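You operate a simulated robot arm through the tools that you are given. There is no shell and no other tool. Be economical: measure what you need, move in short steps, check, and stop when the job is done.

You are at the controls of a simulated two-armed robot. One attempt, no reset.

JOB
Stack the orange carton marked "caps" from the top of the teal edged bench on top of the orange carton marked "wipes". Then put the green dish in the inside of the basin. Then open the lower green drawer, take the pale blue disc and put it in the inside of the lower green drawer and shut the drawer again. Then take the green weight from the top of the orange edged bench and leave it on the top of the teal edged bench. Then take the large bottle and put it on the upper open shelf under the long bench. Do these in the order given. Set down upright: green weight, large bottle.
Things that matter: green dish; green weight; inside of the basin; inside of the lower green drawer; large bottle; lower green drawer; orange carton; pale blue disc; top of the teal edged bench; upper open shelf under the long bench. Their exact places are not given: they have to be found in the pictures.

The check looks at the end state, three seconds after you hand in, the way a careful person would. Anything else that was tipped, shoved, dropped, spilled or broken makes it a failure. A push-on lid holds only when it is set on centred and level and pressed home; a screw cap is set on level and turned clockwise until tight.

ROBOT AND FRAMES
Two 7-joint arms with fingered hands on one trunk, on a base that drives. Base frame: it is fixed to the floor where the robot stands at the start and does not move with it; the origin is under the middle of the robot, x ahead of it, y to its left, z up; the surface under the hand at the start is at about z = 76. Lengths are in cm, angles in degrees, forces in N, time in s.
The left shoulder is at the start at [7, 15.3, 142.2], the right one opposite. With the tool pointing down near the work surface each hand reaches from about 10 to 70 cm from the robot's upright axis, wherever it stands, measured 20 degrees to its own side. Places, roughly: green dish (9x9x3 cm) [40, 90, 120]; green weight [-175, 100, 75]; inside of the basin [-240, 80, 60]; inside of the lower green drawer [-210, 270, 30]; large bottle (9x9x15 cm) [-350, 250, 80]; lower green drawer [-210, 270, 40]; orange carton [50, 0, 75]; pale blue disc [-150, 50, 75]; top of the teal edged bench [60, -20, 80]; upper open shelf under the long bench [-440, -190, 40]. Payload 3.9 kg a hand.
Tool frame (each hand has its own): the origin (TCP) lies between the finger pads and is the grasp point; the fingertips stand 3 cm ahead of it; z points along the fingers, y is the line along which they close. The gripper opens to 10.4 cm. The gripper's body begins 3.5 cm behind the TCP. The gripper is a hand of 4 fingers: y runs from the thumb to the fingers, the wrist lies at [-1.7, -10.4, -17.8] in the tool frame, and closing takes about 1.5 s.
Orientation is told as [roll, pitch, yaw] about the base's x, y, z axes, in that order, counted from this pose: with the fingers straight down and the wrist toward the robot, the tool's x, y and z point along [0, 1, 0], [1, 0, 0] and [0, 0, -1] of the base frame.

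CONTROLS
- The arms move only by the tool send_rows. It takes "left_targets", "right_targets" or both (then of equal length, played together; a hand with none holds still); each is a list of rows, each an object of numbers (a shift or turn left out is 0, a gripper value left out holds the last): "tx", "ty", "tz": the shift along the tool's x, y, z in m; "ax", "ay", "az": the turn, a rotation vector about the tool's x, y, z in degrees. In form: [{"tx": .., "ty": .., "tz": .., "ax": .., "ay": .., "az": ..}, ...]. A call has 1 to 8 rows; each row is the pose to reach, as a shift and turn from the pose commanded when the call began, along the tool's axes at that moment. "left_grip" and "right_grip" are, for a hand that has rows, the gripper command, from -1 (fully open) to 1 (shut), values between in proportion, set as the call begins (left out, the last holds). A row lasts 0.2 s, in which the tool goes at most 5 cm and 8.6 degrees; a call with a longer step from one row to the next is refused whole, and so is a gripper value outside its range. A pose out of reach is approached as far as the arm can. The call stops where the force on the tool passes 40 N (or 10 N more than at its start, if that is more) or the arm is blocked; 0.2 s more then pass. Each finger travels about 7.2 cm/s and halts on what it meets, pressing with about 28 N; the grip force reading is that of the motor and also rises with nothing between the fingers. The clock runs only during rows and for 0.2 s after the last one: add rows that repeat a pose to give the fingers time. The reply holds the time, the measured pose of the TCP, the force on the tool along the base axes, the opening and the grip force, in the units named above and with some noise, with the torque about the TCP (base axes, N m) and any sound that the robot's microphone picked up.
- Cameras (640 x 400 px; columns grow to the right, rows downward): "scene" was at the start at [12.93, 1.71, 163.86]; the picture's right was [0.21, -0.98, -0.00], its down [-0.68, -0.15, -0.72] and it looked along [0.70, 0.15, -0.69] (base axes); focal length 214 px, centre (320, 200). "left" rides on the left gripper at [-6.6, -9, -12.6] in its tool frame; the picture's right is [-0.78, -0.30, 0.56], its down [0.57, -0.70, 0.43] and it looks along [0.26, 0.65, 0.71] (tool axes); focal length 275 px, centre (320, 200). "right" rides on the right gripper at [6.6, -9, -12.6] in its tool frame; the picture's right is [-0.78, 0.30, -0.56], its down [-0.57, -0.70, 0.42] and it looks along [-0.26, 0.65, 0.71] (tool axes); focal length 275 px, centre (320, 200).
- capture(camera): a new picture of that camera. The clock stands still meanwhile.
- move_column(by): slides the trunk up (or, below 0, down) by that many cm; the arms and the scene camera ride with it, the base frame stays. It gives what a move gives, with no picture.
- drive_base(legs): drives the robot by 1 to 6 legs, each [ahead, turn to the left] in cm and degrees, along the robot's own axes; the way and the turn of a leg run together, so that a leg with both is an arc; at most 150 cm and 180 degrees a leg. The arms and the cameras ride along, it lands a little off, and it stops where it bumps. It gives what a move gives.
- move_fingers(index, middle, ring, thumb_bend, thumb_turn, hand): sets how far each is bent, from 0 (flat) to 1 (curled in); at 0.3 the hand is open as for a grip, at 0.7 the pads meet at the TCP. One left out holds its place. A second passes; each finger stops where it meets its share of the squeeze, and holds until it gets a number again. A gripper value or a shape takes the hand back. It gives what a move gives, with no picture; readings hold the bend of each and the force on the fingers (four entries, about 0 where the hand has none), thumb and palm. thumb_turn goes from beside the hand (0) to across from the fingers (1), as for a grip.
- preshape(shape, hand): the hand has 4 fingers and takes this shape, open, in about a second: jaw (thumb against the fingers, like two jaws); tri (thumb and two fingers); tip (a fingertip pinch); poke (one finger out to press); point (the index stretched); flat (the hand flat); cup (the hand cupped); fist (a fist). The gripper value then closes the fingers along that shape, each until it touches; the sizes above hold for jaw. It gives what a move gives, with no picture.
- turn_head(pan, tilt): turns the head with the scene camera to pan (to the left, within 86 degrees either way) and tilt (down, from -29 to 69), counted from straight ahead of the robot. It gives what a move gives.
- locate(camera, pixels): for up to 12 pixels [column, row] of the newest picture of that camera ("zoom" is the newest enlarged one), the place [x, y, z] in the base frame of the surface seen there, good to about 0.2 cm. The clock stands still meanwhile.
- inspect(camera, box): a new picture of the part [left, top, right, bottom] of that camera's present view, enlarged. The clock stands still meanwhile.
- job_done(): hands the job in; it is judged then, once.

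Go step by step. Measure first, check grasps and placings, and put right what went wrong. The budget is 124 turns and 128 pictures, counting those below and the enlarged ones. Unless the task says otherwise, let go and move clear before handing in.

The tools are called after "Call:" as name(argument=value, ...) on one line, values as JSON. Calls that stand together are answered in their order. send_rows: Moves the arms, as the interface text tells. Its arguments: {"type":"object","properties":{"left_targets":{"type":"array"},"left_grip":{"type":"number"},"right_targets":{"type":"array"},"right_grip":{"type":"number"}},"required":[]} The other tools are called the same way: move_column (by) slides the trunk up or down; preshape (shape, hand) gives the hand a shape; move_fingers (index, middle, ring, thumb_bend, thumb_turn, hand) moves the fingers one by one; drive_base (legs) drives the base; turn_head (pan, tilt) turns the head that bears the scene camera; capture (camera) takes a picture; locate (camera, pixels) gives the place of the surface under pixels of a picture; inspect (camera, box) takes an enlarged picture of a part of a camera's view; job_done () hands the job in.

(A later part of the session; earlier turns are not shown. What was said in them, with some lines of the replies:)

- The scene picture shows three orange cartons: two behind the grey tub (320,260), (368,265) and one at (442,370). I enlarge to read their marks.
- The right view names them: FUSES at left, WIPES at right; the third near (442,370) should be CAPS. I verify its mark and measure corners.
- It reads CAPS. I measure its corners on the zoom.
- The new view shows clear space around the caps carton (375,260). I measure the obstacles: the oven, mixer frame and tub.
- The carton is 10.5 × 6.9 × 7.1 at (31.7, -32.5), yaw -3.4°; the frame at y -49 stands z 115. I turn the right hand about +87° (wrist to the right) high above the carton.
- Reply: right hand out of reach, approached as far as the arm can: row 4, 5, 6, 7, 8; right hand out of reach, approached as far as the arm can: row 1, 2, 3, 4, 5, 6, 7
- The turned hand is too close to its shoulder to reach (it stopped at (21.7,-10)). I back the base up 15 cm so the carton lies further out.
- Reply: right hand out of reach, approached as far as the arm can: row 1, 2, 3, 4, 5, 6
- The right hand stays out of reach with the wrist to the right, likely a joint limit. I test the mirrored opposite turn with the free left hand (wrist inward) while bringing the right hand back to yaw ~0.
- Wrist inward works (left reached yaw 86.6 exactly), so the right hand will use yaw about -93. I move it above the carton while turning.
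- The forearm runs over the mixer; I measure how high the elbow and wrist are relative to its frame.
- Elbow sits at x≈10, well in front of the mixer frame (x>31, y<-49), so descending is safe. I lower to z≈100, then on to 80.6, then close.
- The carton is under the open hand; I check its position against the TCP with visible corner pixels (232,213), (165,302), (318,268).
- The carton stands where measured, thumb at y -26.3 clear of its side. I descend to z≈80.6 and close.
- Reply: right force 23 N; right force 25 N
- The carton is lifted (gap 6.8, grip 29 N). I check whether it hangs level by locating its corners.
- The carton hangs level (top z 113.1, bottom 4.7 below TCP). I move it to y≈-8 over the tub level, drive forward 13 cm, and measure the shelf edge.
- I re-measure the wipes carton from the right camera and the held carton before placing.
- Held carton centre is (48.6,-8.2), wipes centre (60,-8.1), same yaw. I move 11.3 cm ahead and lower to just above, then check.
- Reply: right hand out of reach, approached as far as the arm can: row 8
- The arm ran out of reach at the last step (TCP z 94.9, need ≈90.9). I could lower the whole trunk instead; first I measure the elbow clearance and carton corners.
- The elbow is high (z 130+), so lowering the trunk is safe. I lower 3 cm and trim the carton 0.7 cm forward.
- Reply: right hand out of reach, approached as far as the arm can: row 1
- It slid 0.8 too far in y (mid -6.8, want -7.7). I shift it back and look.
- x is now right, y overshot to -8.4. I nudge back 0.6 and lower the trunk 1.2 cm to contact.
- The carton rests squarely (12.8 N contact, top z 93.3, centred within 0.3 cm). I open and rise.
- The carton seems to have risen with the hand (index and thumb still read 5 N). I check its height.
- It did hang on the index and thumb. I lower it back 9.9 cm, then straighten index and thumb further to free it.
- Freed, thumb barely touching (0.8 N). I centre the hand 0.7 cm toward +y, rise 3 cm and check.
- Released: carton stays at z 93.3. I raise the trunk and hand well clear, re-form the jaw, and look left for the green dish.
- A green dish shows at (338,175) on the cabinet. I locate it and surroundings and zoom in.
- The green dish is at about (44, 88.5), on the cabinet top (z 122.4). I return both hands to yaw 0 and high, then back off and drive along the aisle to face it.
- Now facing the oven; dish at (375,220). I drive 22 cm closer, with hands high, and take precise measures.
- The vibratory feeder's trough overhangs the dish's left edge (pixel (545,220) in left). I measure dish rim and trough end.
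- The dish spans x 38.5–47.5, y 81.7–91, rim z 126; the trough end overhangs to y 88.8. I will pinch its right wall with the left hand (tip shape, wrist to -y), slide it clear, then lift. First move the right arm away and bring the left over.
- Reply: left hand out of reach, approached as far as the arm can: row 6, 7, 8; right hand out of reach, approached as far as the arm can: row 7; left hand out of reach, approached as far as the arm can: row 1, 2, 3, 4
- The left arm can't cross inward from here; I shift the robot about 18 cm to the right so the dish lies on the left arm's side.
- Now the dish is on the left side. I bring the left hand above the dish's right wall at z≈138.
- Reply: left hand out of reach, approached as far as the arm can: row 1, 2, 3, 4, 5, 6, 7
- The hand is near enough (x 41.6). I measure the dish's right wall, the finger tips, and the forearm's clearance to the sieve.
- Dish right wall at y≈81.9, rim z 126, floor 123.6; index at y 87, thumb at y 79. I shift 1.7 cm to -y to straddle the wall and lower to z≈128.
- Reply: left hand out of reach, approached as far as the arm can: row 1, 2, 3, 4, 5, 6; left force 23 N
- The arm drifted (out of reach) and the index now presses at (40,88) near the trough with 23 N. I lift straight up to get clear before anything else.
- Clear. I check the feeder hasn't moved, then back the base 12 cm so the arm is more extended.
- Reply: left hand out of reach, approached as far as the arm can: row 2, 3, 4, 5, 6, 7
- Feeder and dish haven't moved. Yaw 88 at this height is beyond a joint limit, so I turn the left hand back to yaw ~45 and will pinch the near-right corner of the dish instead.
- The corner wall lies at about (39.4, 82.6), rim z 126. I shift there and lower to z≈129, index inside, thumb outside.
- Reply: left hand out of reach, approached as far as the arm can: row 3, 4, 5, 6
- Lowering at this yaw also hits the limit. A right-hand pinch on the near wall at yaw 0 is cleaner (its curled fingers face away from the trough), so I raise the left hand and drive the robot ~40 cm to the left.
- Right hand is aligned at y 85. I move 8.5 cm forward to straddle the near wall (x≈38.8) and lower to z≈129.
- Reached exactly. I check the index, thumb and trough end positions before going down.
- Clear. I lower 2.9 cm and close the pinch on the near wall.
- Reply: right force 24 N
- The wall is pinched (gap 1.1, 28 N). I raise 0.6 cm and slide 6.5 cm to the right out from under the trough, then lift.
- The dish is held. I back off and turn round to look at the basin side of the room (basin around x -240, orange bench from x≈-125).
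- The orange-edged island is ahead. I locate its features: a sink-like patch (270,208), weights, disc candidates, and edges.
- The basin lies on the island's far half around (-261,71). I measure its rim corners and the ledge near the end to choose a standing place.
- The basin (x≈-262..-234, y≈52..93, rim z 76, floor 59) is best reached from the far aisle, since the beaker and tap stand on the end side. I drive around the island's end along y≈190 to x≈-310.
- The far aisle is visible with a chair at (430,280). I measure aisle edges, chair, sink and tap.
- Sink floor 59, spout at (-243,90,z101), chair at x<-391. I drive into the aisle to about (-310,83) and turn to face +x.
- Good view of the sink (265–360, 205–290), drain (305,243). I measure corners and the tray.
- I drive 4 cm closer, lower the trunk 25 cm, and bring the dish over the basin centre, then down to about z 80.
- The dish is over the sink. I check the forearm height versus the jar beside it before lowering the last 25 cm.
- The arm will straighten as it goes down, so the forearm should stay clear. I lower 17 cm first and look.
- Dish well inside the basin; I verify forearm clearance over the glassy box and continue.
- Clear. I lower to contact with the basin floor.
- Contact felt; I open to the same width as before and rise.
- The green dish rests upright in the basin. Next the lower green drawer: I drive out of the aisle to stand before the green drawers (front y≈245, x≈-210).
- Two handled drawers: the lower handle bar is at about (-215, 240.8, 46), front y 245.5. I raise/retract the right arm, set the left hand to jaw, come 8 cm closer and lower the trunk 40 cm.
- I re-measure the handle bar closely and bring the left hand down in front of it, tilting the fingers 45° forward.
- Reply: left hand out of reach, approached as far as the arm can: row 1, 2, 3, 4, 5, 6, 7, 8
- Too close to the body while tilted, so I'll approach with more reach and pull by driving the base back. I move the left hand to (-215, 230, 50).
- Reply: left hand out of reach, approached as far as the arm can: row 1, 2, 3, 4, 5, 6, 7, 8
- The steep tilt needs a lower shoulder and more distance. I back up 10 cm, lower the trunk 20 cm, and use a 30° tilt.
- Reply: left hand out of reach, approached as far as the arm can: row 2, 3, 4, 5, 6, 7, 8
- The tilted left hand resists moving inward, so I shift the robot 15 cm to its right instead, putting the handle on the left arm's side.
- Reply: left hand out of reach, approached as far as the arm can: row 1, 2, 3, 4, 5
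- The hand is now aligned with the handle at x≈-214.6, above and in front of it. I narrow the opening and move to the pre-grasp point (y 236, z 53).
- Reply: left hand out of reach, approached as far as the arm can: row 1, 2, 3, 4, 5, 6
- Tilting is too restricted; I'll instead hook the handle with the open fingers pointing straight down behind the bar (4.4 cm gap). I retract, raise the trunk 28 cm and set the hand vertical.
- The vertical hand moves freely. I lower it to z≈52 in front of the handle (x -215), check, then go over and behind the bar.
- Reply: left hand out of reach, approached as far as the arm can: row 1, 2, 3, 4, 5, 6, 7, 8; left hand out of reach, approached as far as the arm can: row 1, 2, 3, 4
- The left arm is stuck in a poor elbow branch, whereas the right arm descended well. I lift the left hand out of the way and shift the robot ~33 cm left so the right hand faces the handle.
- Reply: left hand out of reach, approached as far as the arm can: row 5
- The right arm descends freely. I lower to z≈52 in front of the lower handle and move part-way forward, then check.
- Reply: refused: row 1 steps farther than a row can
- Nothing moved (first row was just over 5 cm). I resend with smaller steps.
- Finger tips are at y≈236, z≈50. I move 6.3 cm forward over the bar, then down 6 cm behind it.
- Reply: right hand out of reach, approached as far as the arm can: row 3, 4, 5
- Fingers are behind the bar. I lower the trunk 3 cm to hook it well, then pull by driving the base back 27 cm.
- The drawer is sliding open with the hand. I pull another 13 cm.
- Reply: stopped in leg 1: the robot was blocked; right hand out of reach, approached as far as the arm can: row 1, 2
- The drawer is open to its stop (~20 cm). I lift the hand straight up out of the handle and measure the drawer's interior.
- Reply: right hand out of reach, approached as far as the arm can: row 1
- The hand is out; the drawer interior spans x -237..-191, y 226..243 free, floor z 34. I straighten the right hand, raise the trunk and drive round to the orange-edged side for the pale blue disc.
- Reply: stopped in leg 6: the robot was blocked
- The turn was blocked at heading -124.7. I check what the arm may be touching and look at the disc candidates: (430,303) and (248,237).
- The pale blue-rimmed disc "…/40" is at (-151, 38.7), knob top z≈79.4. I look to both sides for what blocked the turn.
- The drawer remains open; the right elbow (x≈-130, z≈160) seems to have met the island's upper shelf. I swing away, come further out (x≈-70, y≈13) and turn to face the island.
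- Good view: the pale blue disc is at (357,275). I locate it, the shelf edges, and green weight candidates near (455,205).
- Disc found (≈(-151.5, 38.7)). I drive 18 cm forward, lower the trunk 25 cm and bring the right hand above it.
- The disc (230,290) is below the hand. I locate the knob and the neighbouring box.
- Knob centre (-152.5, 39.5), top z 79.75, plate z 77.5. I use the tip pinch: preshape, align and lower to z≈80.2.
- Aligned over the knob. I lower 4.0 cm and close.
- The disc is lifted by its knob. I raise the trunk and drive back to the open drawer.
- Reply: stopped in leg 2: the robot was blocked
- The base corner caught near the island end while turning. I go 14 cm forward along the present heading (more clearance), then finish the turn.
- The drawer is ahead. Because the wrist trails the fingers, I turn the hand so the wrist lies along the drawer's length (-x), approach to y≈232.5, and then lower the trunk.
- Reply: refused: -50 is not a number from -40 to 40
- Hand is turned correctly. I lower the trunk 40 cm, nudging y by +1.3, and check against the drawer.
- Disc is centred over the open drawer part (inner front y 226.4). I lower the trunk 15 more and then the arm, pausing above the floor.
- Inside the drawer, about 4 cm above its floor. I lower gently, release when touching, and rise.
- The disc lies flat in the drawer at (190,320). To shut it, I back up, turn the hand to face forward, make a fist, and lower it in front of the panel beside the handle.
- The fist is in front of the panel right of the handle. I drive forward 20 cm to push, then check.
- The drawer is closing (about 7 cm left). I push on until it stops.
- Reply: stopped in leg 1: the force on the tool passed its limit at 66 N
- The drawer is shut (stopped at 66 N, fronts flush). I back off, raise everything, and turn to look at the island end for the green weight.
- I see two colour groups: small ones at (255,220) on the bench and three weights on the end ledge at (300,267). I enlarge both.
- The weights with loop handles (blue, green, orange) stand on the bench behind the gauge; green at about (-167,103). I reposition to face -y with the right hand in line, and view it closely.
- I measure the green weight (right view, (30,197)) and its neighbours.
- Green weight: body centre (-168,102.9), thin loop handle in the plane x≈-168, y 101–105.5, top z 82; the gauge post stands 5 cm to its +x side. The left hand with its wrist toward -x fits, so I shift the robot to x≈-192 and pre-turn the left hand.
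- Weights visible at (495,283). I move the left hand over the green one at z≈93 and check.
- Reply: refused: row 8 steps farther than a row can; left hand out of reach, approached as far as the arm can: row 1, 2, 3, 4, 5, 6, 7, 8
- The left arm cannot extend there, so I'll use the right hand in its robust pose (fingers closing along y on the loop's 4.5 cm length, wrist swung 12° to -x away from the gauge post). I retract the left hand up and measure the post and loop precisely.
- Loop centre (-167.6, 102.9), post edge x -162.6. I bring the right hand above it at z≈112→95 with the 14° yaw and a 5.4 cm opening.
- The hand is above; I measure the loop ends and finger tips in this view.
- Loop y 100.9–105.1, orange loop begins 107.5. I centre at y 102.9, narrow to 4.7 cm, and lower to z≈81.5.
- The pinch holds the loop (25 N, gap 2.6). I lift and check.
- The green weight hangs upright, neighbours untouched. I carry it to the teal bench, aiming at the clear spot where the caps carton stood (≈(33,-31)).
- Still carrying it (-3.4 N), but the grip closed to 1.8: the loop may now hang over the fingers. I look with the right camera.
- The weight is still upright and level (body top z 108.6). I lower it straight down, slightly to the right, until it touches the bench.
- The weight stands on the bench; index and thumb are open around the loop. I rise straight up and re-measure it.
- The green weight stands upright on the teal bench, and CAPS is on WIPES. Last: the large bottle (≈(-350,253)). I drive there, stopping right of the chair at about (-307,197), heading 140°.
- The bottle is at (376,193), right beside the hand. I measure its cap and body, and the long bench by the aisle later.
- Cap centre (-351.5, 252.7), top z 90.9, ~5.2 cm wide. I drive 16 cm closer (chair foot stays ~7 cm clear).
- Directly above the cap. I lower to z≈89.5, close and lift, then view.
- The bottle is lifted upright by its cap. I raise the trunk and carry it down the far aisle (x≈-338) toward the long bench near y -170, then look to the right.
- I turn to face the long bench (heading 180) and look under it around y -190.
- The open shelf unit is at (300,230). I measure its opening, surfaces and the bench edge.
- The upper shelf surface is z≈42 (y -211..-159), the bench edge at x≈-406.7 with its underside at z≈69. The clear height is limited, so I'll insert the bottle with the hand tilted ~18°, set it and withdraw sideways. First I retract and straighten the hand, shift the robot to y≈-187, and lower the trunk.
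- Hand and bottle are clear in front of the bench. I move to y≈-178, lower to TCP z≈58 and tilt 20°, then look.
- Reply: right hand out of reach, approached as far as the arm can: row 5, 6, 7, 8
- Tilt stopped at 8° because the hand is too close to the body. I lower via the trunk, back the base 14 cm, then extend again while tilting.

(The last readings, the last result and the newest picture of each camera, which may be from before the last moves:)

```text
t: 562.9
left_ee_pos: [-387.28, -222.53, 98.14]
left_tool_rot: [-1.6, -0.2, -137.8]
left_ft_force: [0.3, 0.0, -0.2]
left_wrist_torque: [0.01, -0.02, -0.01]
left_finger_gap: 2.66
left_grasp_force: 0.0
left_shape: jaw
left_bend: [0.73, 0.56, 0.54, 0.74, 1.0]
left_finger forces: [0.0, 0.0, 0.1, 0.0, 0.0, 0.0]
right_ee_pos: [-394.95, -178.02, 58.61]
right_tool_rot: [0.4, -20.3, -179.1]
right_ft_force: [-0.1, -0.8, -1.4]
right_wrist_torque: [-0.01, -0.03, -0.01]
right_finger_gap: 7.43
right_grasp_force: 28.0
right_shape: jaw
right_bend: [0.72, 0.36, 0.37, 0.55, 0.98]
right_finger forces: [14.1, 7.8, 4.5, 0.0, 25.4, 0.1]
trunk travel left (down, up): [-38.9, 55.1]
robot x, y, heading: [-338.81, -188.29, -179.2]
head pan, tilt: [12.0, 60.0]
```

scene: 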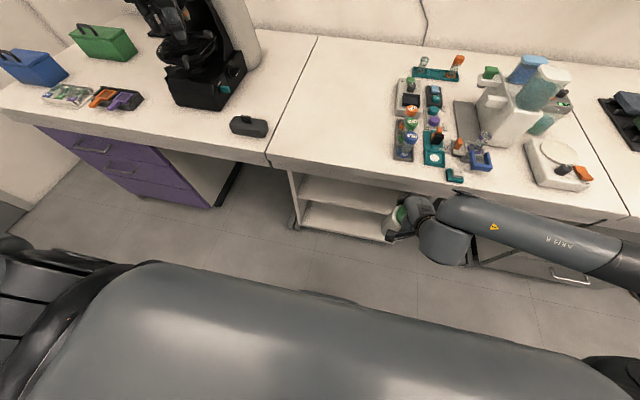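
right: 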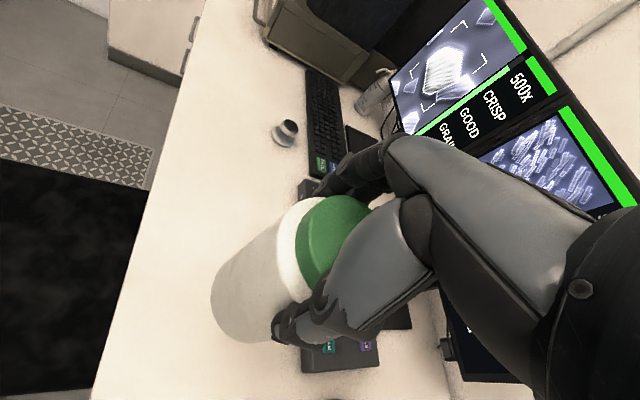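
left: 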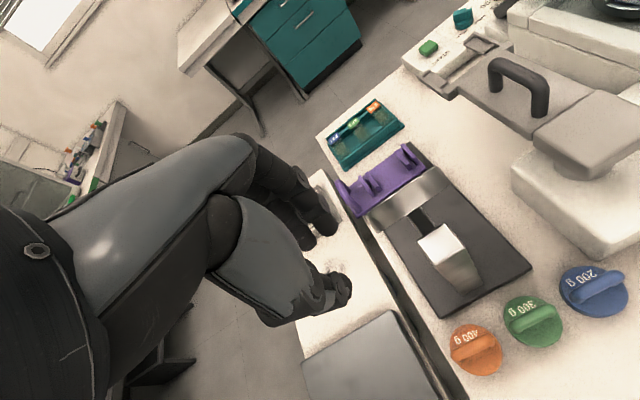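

The bottle is now tilted 20° at TCP z 58.6 in front of the shelf. I drive 10 cm in and extend 9 cm more horizontally.

Call:
drive_base(legs=[[10, 0]])

Call:
send_rows(right_targets=[{"ty": 0.028, "tz": 0.0104}, {"ty": 0.056, "tz": 0.0208}, {"ty": 0.084, "tz": 0.031}, {"ty": 0.084, "tz": 0.031}])

Call:
capture(camera="right")

Call:
locate(camera="right", pixels=[[225, 300], [240, 250], [215, 330], [150, 300], [180, 350], [100, 300], [300, 60], [200, 200], [320, 30], [250, 345]])

```text
t: 564.0
left_ee_pos: [-397.04, -222.79, 98.13]
left_tool_rot: [-1.5, -0.1, -137.7]
left_ft_force: [0.3, -0.5, -0.5]
left_wrist_torque: [-0.01, -0.01, -0.01]
left_finger_gap: 2.64
left_grasp_force: 0.0
left_shape: jaw
left_bend: [0.73, 0.56, 0.54, 0.74, 1.0]
left_finger forces: [0.1, 0.0, 0.0, 0.0, 0.0, 0.1]
right_ee_pos: [-404.81, -178.25, 58.66]
right_tool_rot: [0.5, -20.2, -179.0]
right_ft_force: [0.6, 0.4, -1.4]
right_wrist_torque: [-0.04, -0.06, -0.01]
right_finger_gap: 7.37
right_grasp_force: 27.9
right_shape: jaw
right_bend: [0.72, 0.36, 0.37, 0.55, 0.98]
right_finger forces: [14.0, 7.7, 4.4, 0.0, 25.4, 0.1]
trunk travel left (down, up): [-38.9, 55.1]
robot x, y, heading: [-348.3, -188.66, -179.6]
head pan, tilt: [12.0, 60.0]
```

```text
t: 565.1
left_ee_pos: [-397.06, -222.85, 98.13]
left_tool_rot: [-1.4, -0.1, -137.7]
left_ft_force: [0.8, -0.6, 0.6]
left_wrist_torque: [0.01, 0.03, -0.02]
left_finger_gap: 2.62
left_grasp_force: 0.1
left_shape: jaw
left_bend: [0.73, 0.56, 0.54, 0.74, 1.0]
left_finger forces: [0.0, 0.1, 0.0, 0.0, 0.0, 0.0]
right_ee_pos: [-413.41, -178.29, 57.9]
right_tool_rot: [0.3, -19.3, -179.0]
right_ft_force: [0.5, 0.6, -14.9]
right_wrist_torque: [-0.6, 0.8, 0.13]
right_finger_gap: 7.38
right_grasp_force: 27.8
right_shape: jaw
right_bend: [0.72, 0.36, 0.37, 0.55, 0.98]
right_finger forces: [14.0, 7.8, 4.5, 0.0, 25.3, 12.5]
trunk travel left (down, up): [-38.9, 55.1]
robot x, y, heading: [-348.59, -188.67, -179.6]
head pan, tilt: [12.0, 60.0]
stopped in row 4 (right hand): the force on the tool passed its limit at 41 N (the readings are from after the stop); the commanded pose is now the measured one
```

```text
1 pictures are left
```

right: 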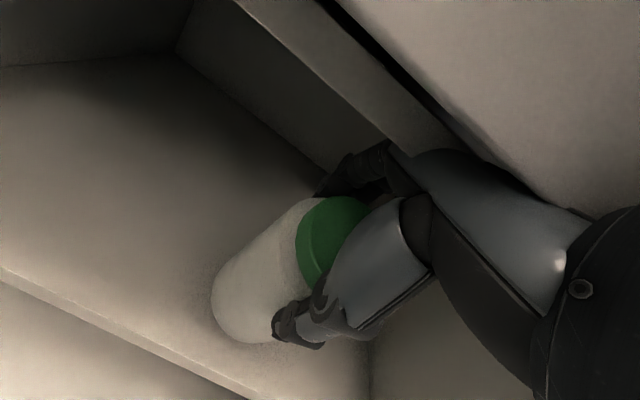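

```text
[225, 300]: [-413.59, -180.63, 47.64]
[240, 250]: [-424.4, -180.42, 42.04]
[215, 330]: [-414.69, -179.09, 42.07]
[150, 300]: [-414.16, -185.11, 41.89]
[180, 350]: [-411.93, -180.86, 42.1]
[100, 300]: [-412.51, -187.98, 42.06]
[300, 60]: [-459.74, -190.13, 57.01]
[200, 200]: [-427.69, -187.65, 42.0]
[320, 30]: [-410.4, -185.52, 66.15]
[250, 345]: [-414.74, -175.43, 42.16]
```

The bottle is inside, its rear base edge at x≈-413 over the shelf (z 42, front edge ≈-411); the palm touches the bench underside. I lower 1.4 cm so the base rests on the shelf, then open the fingers wide so it settles upright.

Call:
move_column(by=-1.5)

Call:
move_fingers(hand="right", index=0.2, middle=0.2, ring=0.2, thumb_bend=0.3)

Call:
move_fingers(hand="right", index=0.08, middle=0.08, ring=0.08, thumb_bend=0.2)

Call:
capture(camera="right")

Call:
locate(camera="right", pixels=[[310, 235], [330, 210], [300, 260], [230, 300], [250, 330], [220, 270], [260, 220], [240, 260], [280, 240], [320, 190], [290, 300], [200, 300]])

```text
t: 565.8
left_ee_pos: [-396.95, -222.76, 96.66]
left_tool_rot: [-1.5, -0.2, -137.7]
left_ft_force: [-0.8, 0.3, 0.6]
left_wrist_torque: [-0.02, 0.05, 0.0]
left_finger_gap: 2.64
left_grasp_force: 0.0
left_shape: jaw
left_bend: [0.73, 0.56, 0.54, 0.74, 1.0]
left_finger forces: [0.0, 0.0, 0.0, 0.1, 0.0, 0.1]
right_ee_pos: [-413.51, -178.32, 56.86]
right_tool_rot: [0.5, -19.6, -179.1]
right_ft_force: [-0.1, -0.1, -1.6]
right_wrist_torque: [0.02, -0.04, 0.0]
right_finger_gap: 7.37
right_grasp_force: 28.1
right_shape: jaw
right_bend: [0.72, 0.36, 0.37, 0.55, 0.98]
right_finger forces: [14.1, 7.7, 4.5, 0.0, 25.3, 0.0]
trunk travel left (down, up): [-37.4, 56.6]
robot x, y, heading: [-349.08, -188.37, -179.3]
head pan, tilt: [12.0, 60.0]
```

```text
t: 566.8
left_ee_pos: [-396.97, -222.89, 96.62]
left_tool_rot: [-1.6, -0.3, -137.6]
left_ft_force: [-0.3, 0.4, -0.1]
left_wrist_torque: [0.0, -0.01, -0.02]
left_finger_gap: 2.64
left_grasp_force: 0.0
left_shape: jaw
left_bend: [0.73, 0.56, 0.54, 0.74, 1.0]
left_finger forces: [0.0, 0.0, 0.0, 0.1, 0.0, 0.1]
right_ee_pos: [-413.44, -178.42, 56.61]
right_tool_rot: [0.5, -19.7, -178.9]
right_ft_force: [-0.1, 0.3, 0.7]
right_wrist_torque: [-0.03, 0.01, 0.01]
right_finger_gap: 11.82
right_grasp_force: 0.2
right_shape: fingers
right_bend: [0.2, 0.2, 0.2, 0.3, 1.0]
right_finger forces: [0.0, 0.5, 0.0, 0.0, 0.0, 0.0]
trunk travel left (down, up): [-37.4, 56.6]
robot x, y, heading: [-348.43, -188.78, -179.6]
head pan, tilt: [12.0, 60.0]
```

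```text
t: 567.8
left_ee_pos: [-396.99, -222.77, 96.66]
left_tool_rot: [-1.4, -0.2, -137.7]
left_ft_force: [-0.3, 0.1, -0.3]
left_wrist_torque: [0.0, 0.0, 0.0]
left_finger_gap: 2.66
left_grasp_force: 0.0
left_shape: jaw
left_bend: [0.73, 0.56, 0.54, 0.74, 1.0]
left_finger forces: [0.1, 0.0, 0.1, 0.1, 0.0, 0.1]
right_ee_pos: [-413.47, -178.39, 56.79]
right_tool_rot: [0.4, -19.8, -179.0]
right_ft_force: [0.6, 0.2, -0.5]
right_wrist_torque: [-0.01, -0.01, -0.01]
right_finger_gap: 14.13
right_grasp_force: 0.3
right_shape: fingers
right_bend: [0.08, 0.08, 0.08, 0.2, 1.0]
right_finger forces: [0.0, 0.0, 0.1, 0.1, 0.0, 0.0]
trunk travel left (down, up): [-37.4, 56.6]
robot x, y, heading: [-348.55, -188.42, -179.4]
head pan, tilt: [12.0, 60.0]
```

```text
0 pictures are left
```

right: 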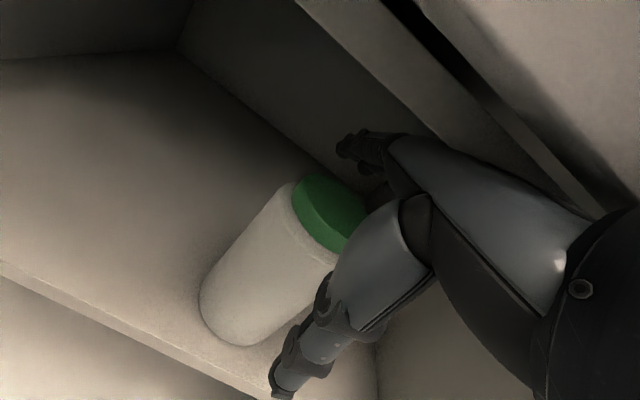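

```text
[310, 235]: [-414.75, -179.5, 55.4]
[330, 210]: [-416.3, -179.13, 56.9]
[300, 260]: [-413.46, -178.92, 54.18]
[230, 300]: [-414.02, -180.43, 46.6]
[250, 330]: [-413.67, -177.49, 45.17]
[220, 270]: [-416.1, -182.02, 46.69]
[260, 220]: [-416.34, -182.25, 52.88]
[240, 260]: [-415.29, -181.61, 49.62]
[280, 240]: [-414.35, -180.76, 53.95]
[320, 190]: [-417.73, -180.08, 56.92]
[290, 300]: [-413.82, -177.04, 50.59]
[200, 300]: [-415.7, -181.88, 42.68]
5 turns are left
```

The bottle stands upright (cap top level at z 56.9, front face vertical at x -413.6) and no finger touches it. I straighten the fingers fully and tilt the hand 12° more so the fingers rise above the cap.

Call:
move_fingers(hand="right", index=0.0, middle=0.0, ring=0.0, thumb_bend=0.1)

Call:
send_rows(right_targets=[{"ax": -4}, {"ax": -8}, {"ax": -12}, {"ax": -12}])

Call:
locate(camera="right", pixels=[[360, 148], [350, 140], [375, 165], [365, 135]])

```text
t: 568.8
left_ee_pos: [-396.88, -222.75, 96.55]
left_tool_rot: [-1.5, -0.3, -137.8]
left_ft_force: [0.6, 1.1, -0.5]
left_wrist_torque: [0.0, 0.02, -0.02]
left_finger_gap: 2.64
left_grasp_force: 0.1
left_shape: jaw
left_bend: [0.73, 0.56, 0.54, 0.74, 1.0]
left_finger forces: [0.0, 0.1, 0.0, 0.0, 0.0, 0.0]
right_ee_pos: [-413.54, -178.4, 56.65]
right_tool_rot: [0.3, -19.8, -179.1]
right_ft_force: [1.2, 0.0, 0.4]
right_wrist_torque: [0.01, -0.01, 0.01]
right_finger_gap: 15.66
right_grasp_force: 0.0
right_shape: fingers
right_bend: [0.0, 0.0, 0.0, 0.1, 1.0]
right_finger forces: [0.0, 0.0, 0.0, 0.0, 0.0, 0.1]
trunk travel left (down, up): [-37.4, 56.6]
robot x, y, heading: [-348.76, -188.58, -179.8]
head pan, tilt: [12.0, 60.0]
```

```text
t: 569.8
left_ee_pos: [-396.92, -222.86, 96.6]
left_tool_rot: [-1.7, -0.2, -137.5]
left_ft_force: [0.0, -0.6, 0.1]
left_wrist_torque: [0.02, -0.04, -0.02]
left_finger_gap: 2.6
left_grasp_force: 0.1
left_shape: jaw
left_bend: [0.73, 0.56, 0.54, 0.74, 1.0]
left_finger forces: [0.1, 0.1, 0.0, 0.0, 0.0, 0.1]
right_ee_pos: [-413.39, -178.36, 56.73]
right_tool_rot: [0.5, -31.7, -179.2]
right_ft_force: [-0.1, 0.7, 0.5]
right_wrist_torque: [-0.01, 0.01, 0.0]
right_finger_gap: 15.67
right_grasp_force: 0.1
right_shape: fingers
right_bend: [0.0, 0.0, 0.0, 0.1, 1.0]
right_finger forces: [0.0, 0.0, 0.1, 0.0, 0.1, 0.0]
trunk travel left (down, up): [-37.4, 56.6]
robot x, y, heading: [-348.42, -188.45, -179.9]
head pan, tilt: [12.0, 60.0]
```

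```text
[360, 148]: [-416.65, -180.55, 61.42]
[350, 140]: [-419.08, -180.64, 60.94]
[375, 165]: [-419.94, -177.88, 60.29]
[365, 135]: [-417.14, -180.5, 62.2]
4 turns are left
```

The fingers are already at z 60–62, above the cap (56.9), and clear of the bench underside. I back straight out 25 cm and read the forces.

Call:
drive_base(legs=[[-25, 0]])

Call:
locate(camera="right", pixels=[[330, 210]])

```text
t: 571.6
left_ee_pos: [-371.73, -222.29, 96.77]
left_tool_rot: [-1.6, -0.2, -138.0]
left_ft_force: [-0.3, -0.2, -0.9]
left_wrist_torque: [0.04, -0.02, 0.0]
left_finger_gap: 2.62
left_grasp_force: 0.0
left_shape: jaw
left_bend: [0.73, 0.56, 0.54, 0.74, 1.0]
left_finger forces: [0.0, 0.0, 0.0, 0.0, 0.0, 0.1]
right_ee_pos: [-387.96, -177.84, 56.69]
right_tool_rot: [0.4, -31.8, -179.4]
right_ft_force: [0.1, -0.7, -0.1]
right_wrist_torque: [-0.02, 0.0, -0.01]
right_finger_gap: 15.65
right_grasp_force: 0.1
right_shape: fingers
right_bend: [0.0, 0.0, 0.0, 0.1, 1.0]
right_finger forces: [0.0, 0.0, 0.0, 0.0, 0.1, 0.1]
trunk travel left (down, up): [-37.4, 56.6]
robot x, y, heading: [-323.16, -188.25, -179.9]
head pan, tilt: [12.0, 60.0]
```

```text
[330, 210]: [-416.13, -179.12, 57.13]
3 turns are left
```

The hand backed out without any contact force or sound, so the bottle should still be standing on the shelf. Both hands are empty and clear, so I hand in.

Call:
job_done()

```text
The job is handed in.
```

All five steps were carried out in the order you gave. I ran out of pictures before the last move, so the bottle's final state on the shelf is not confirmed by eye.

- **Caps on wipes:** the caps carton sits squarely on the wipes carton. On my first release it stuck in the fingers and came up about 10 cm; I set it back down and freed it.
- **Green dish:** it is upright on the floor of the basin. While reaching for it, the left hand pressed against the feeder trough. I measured afterwards and the trough had not moved.
- **Pale blue disc:** it is lying flat in the lower green drawer, and the drawer is shut.
- **Green weight:** it is standing upright on the teal edged bench, where the caps carton used to be. The weights on either side looked undisturbed.
- **Large bottle:** it was standing upright near the front of the upper open shelf when I let go. The hand then backed out with no contact force.
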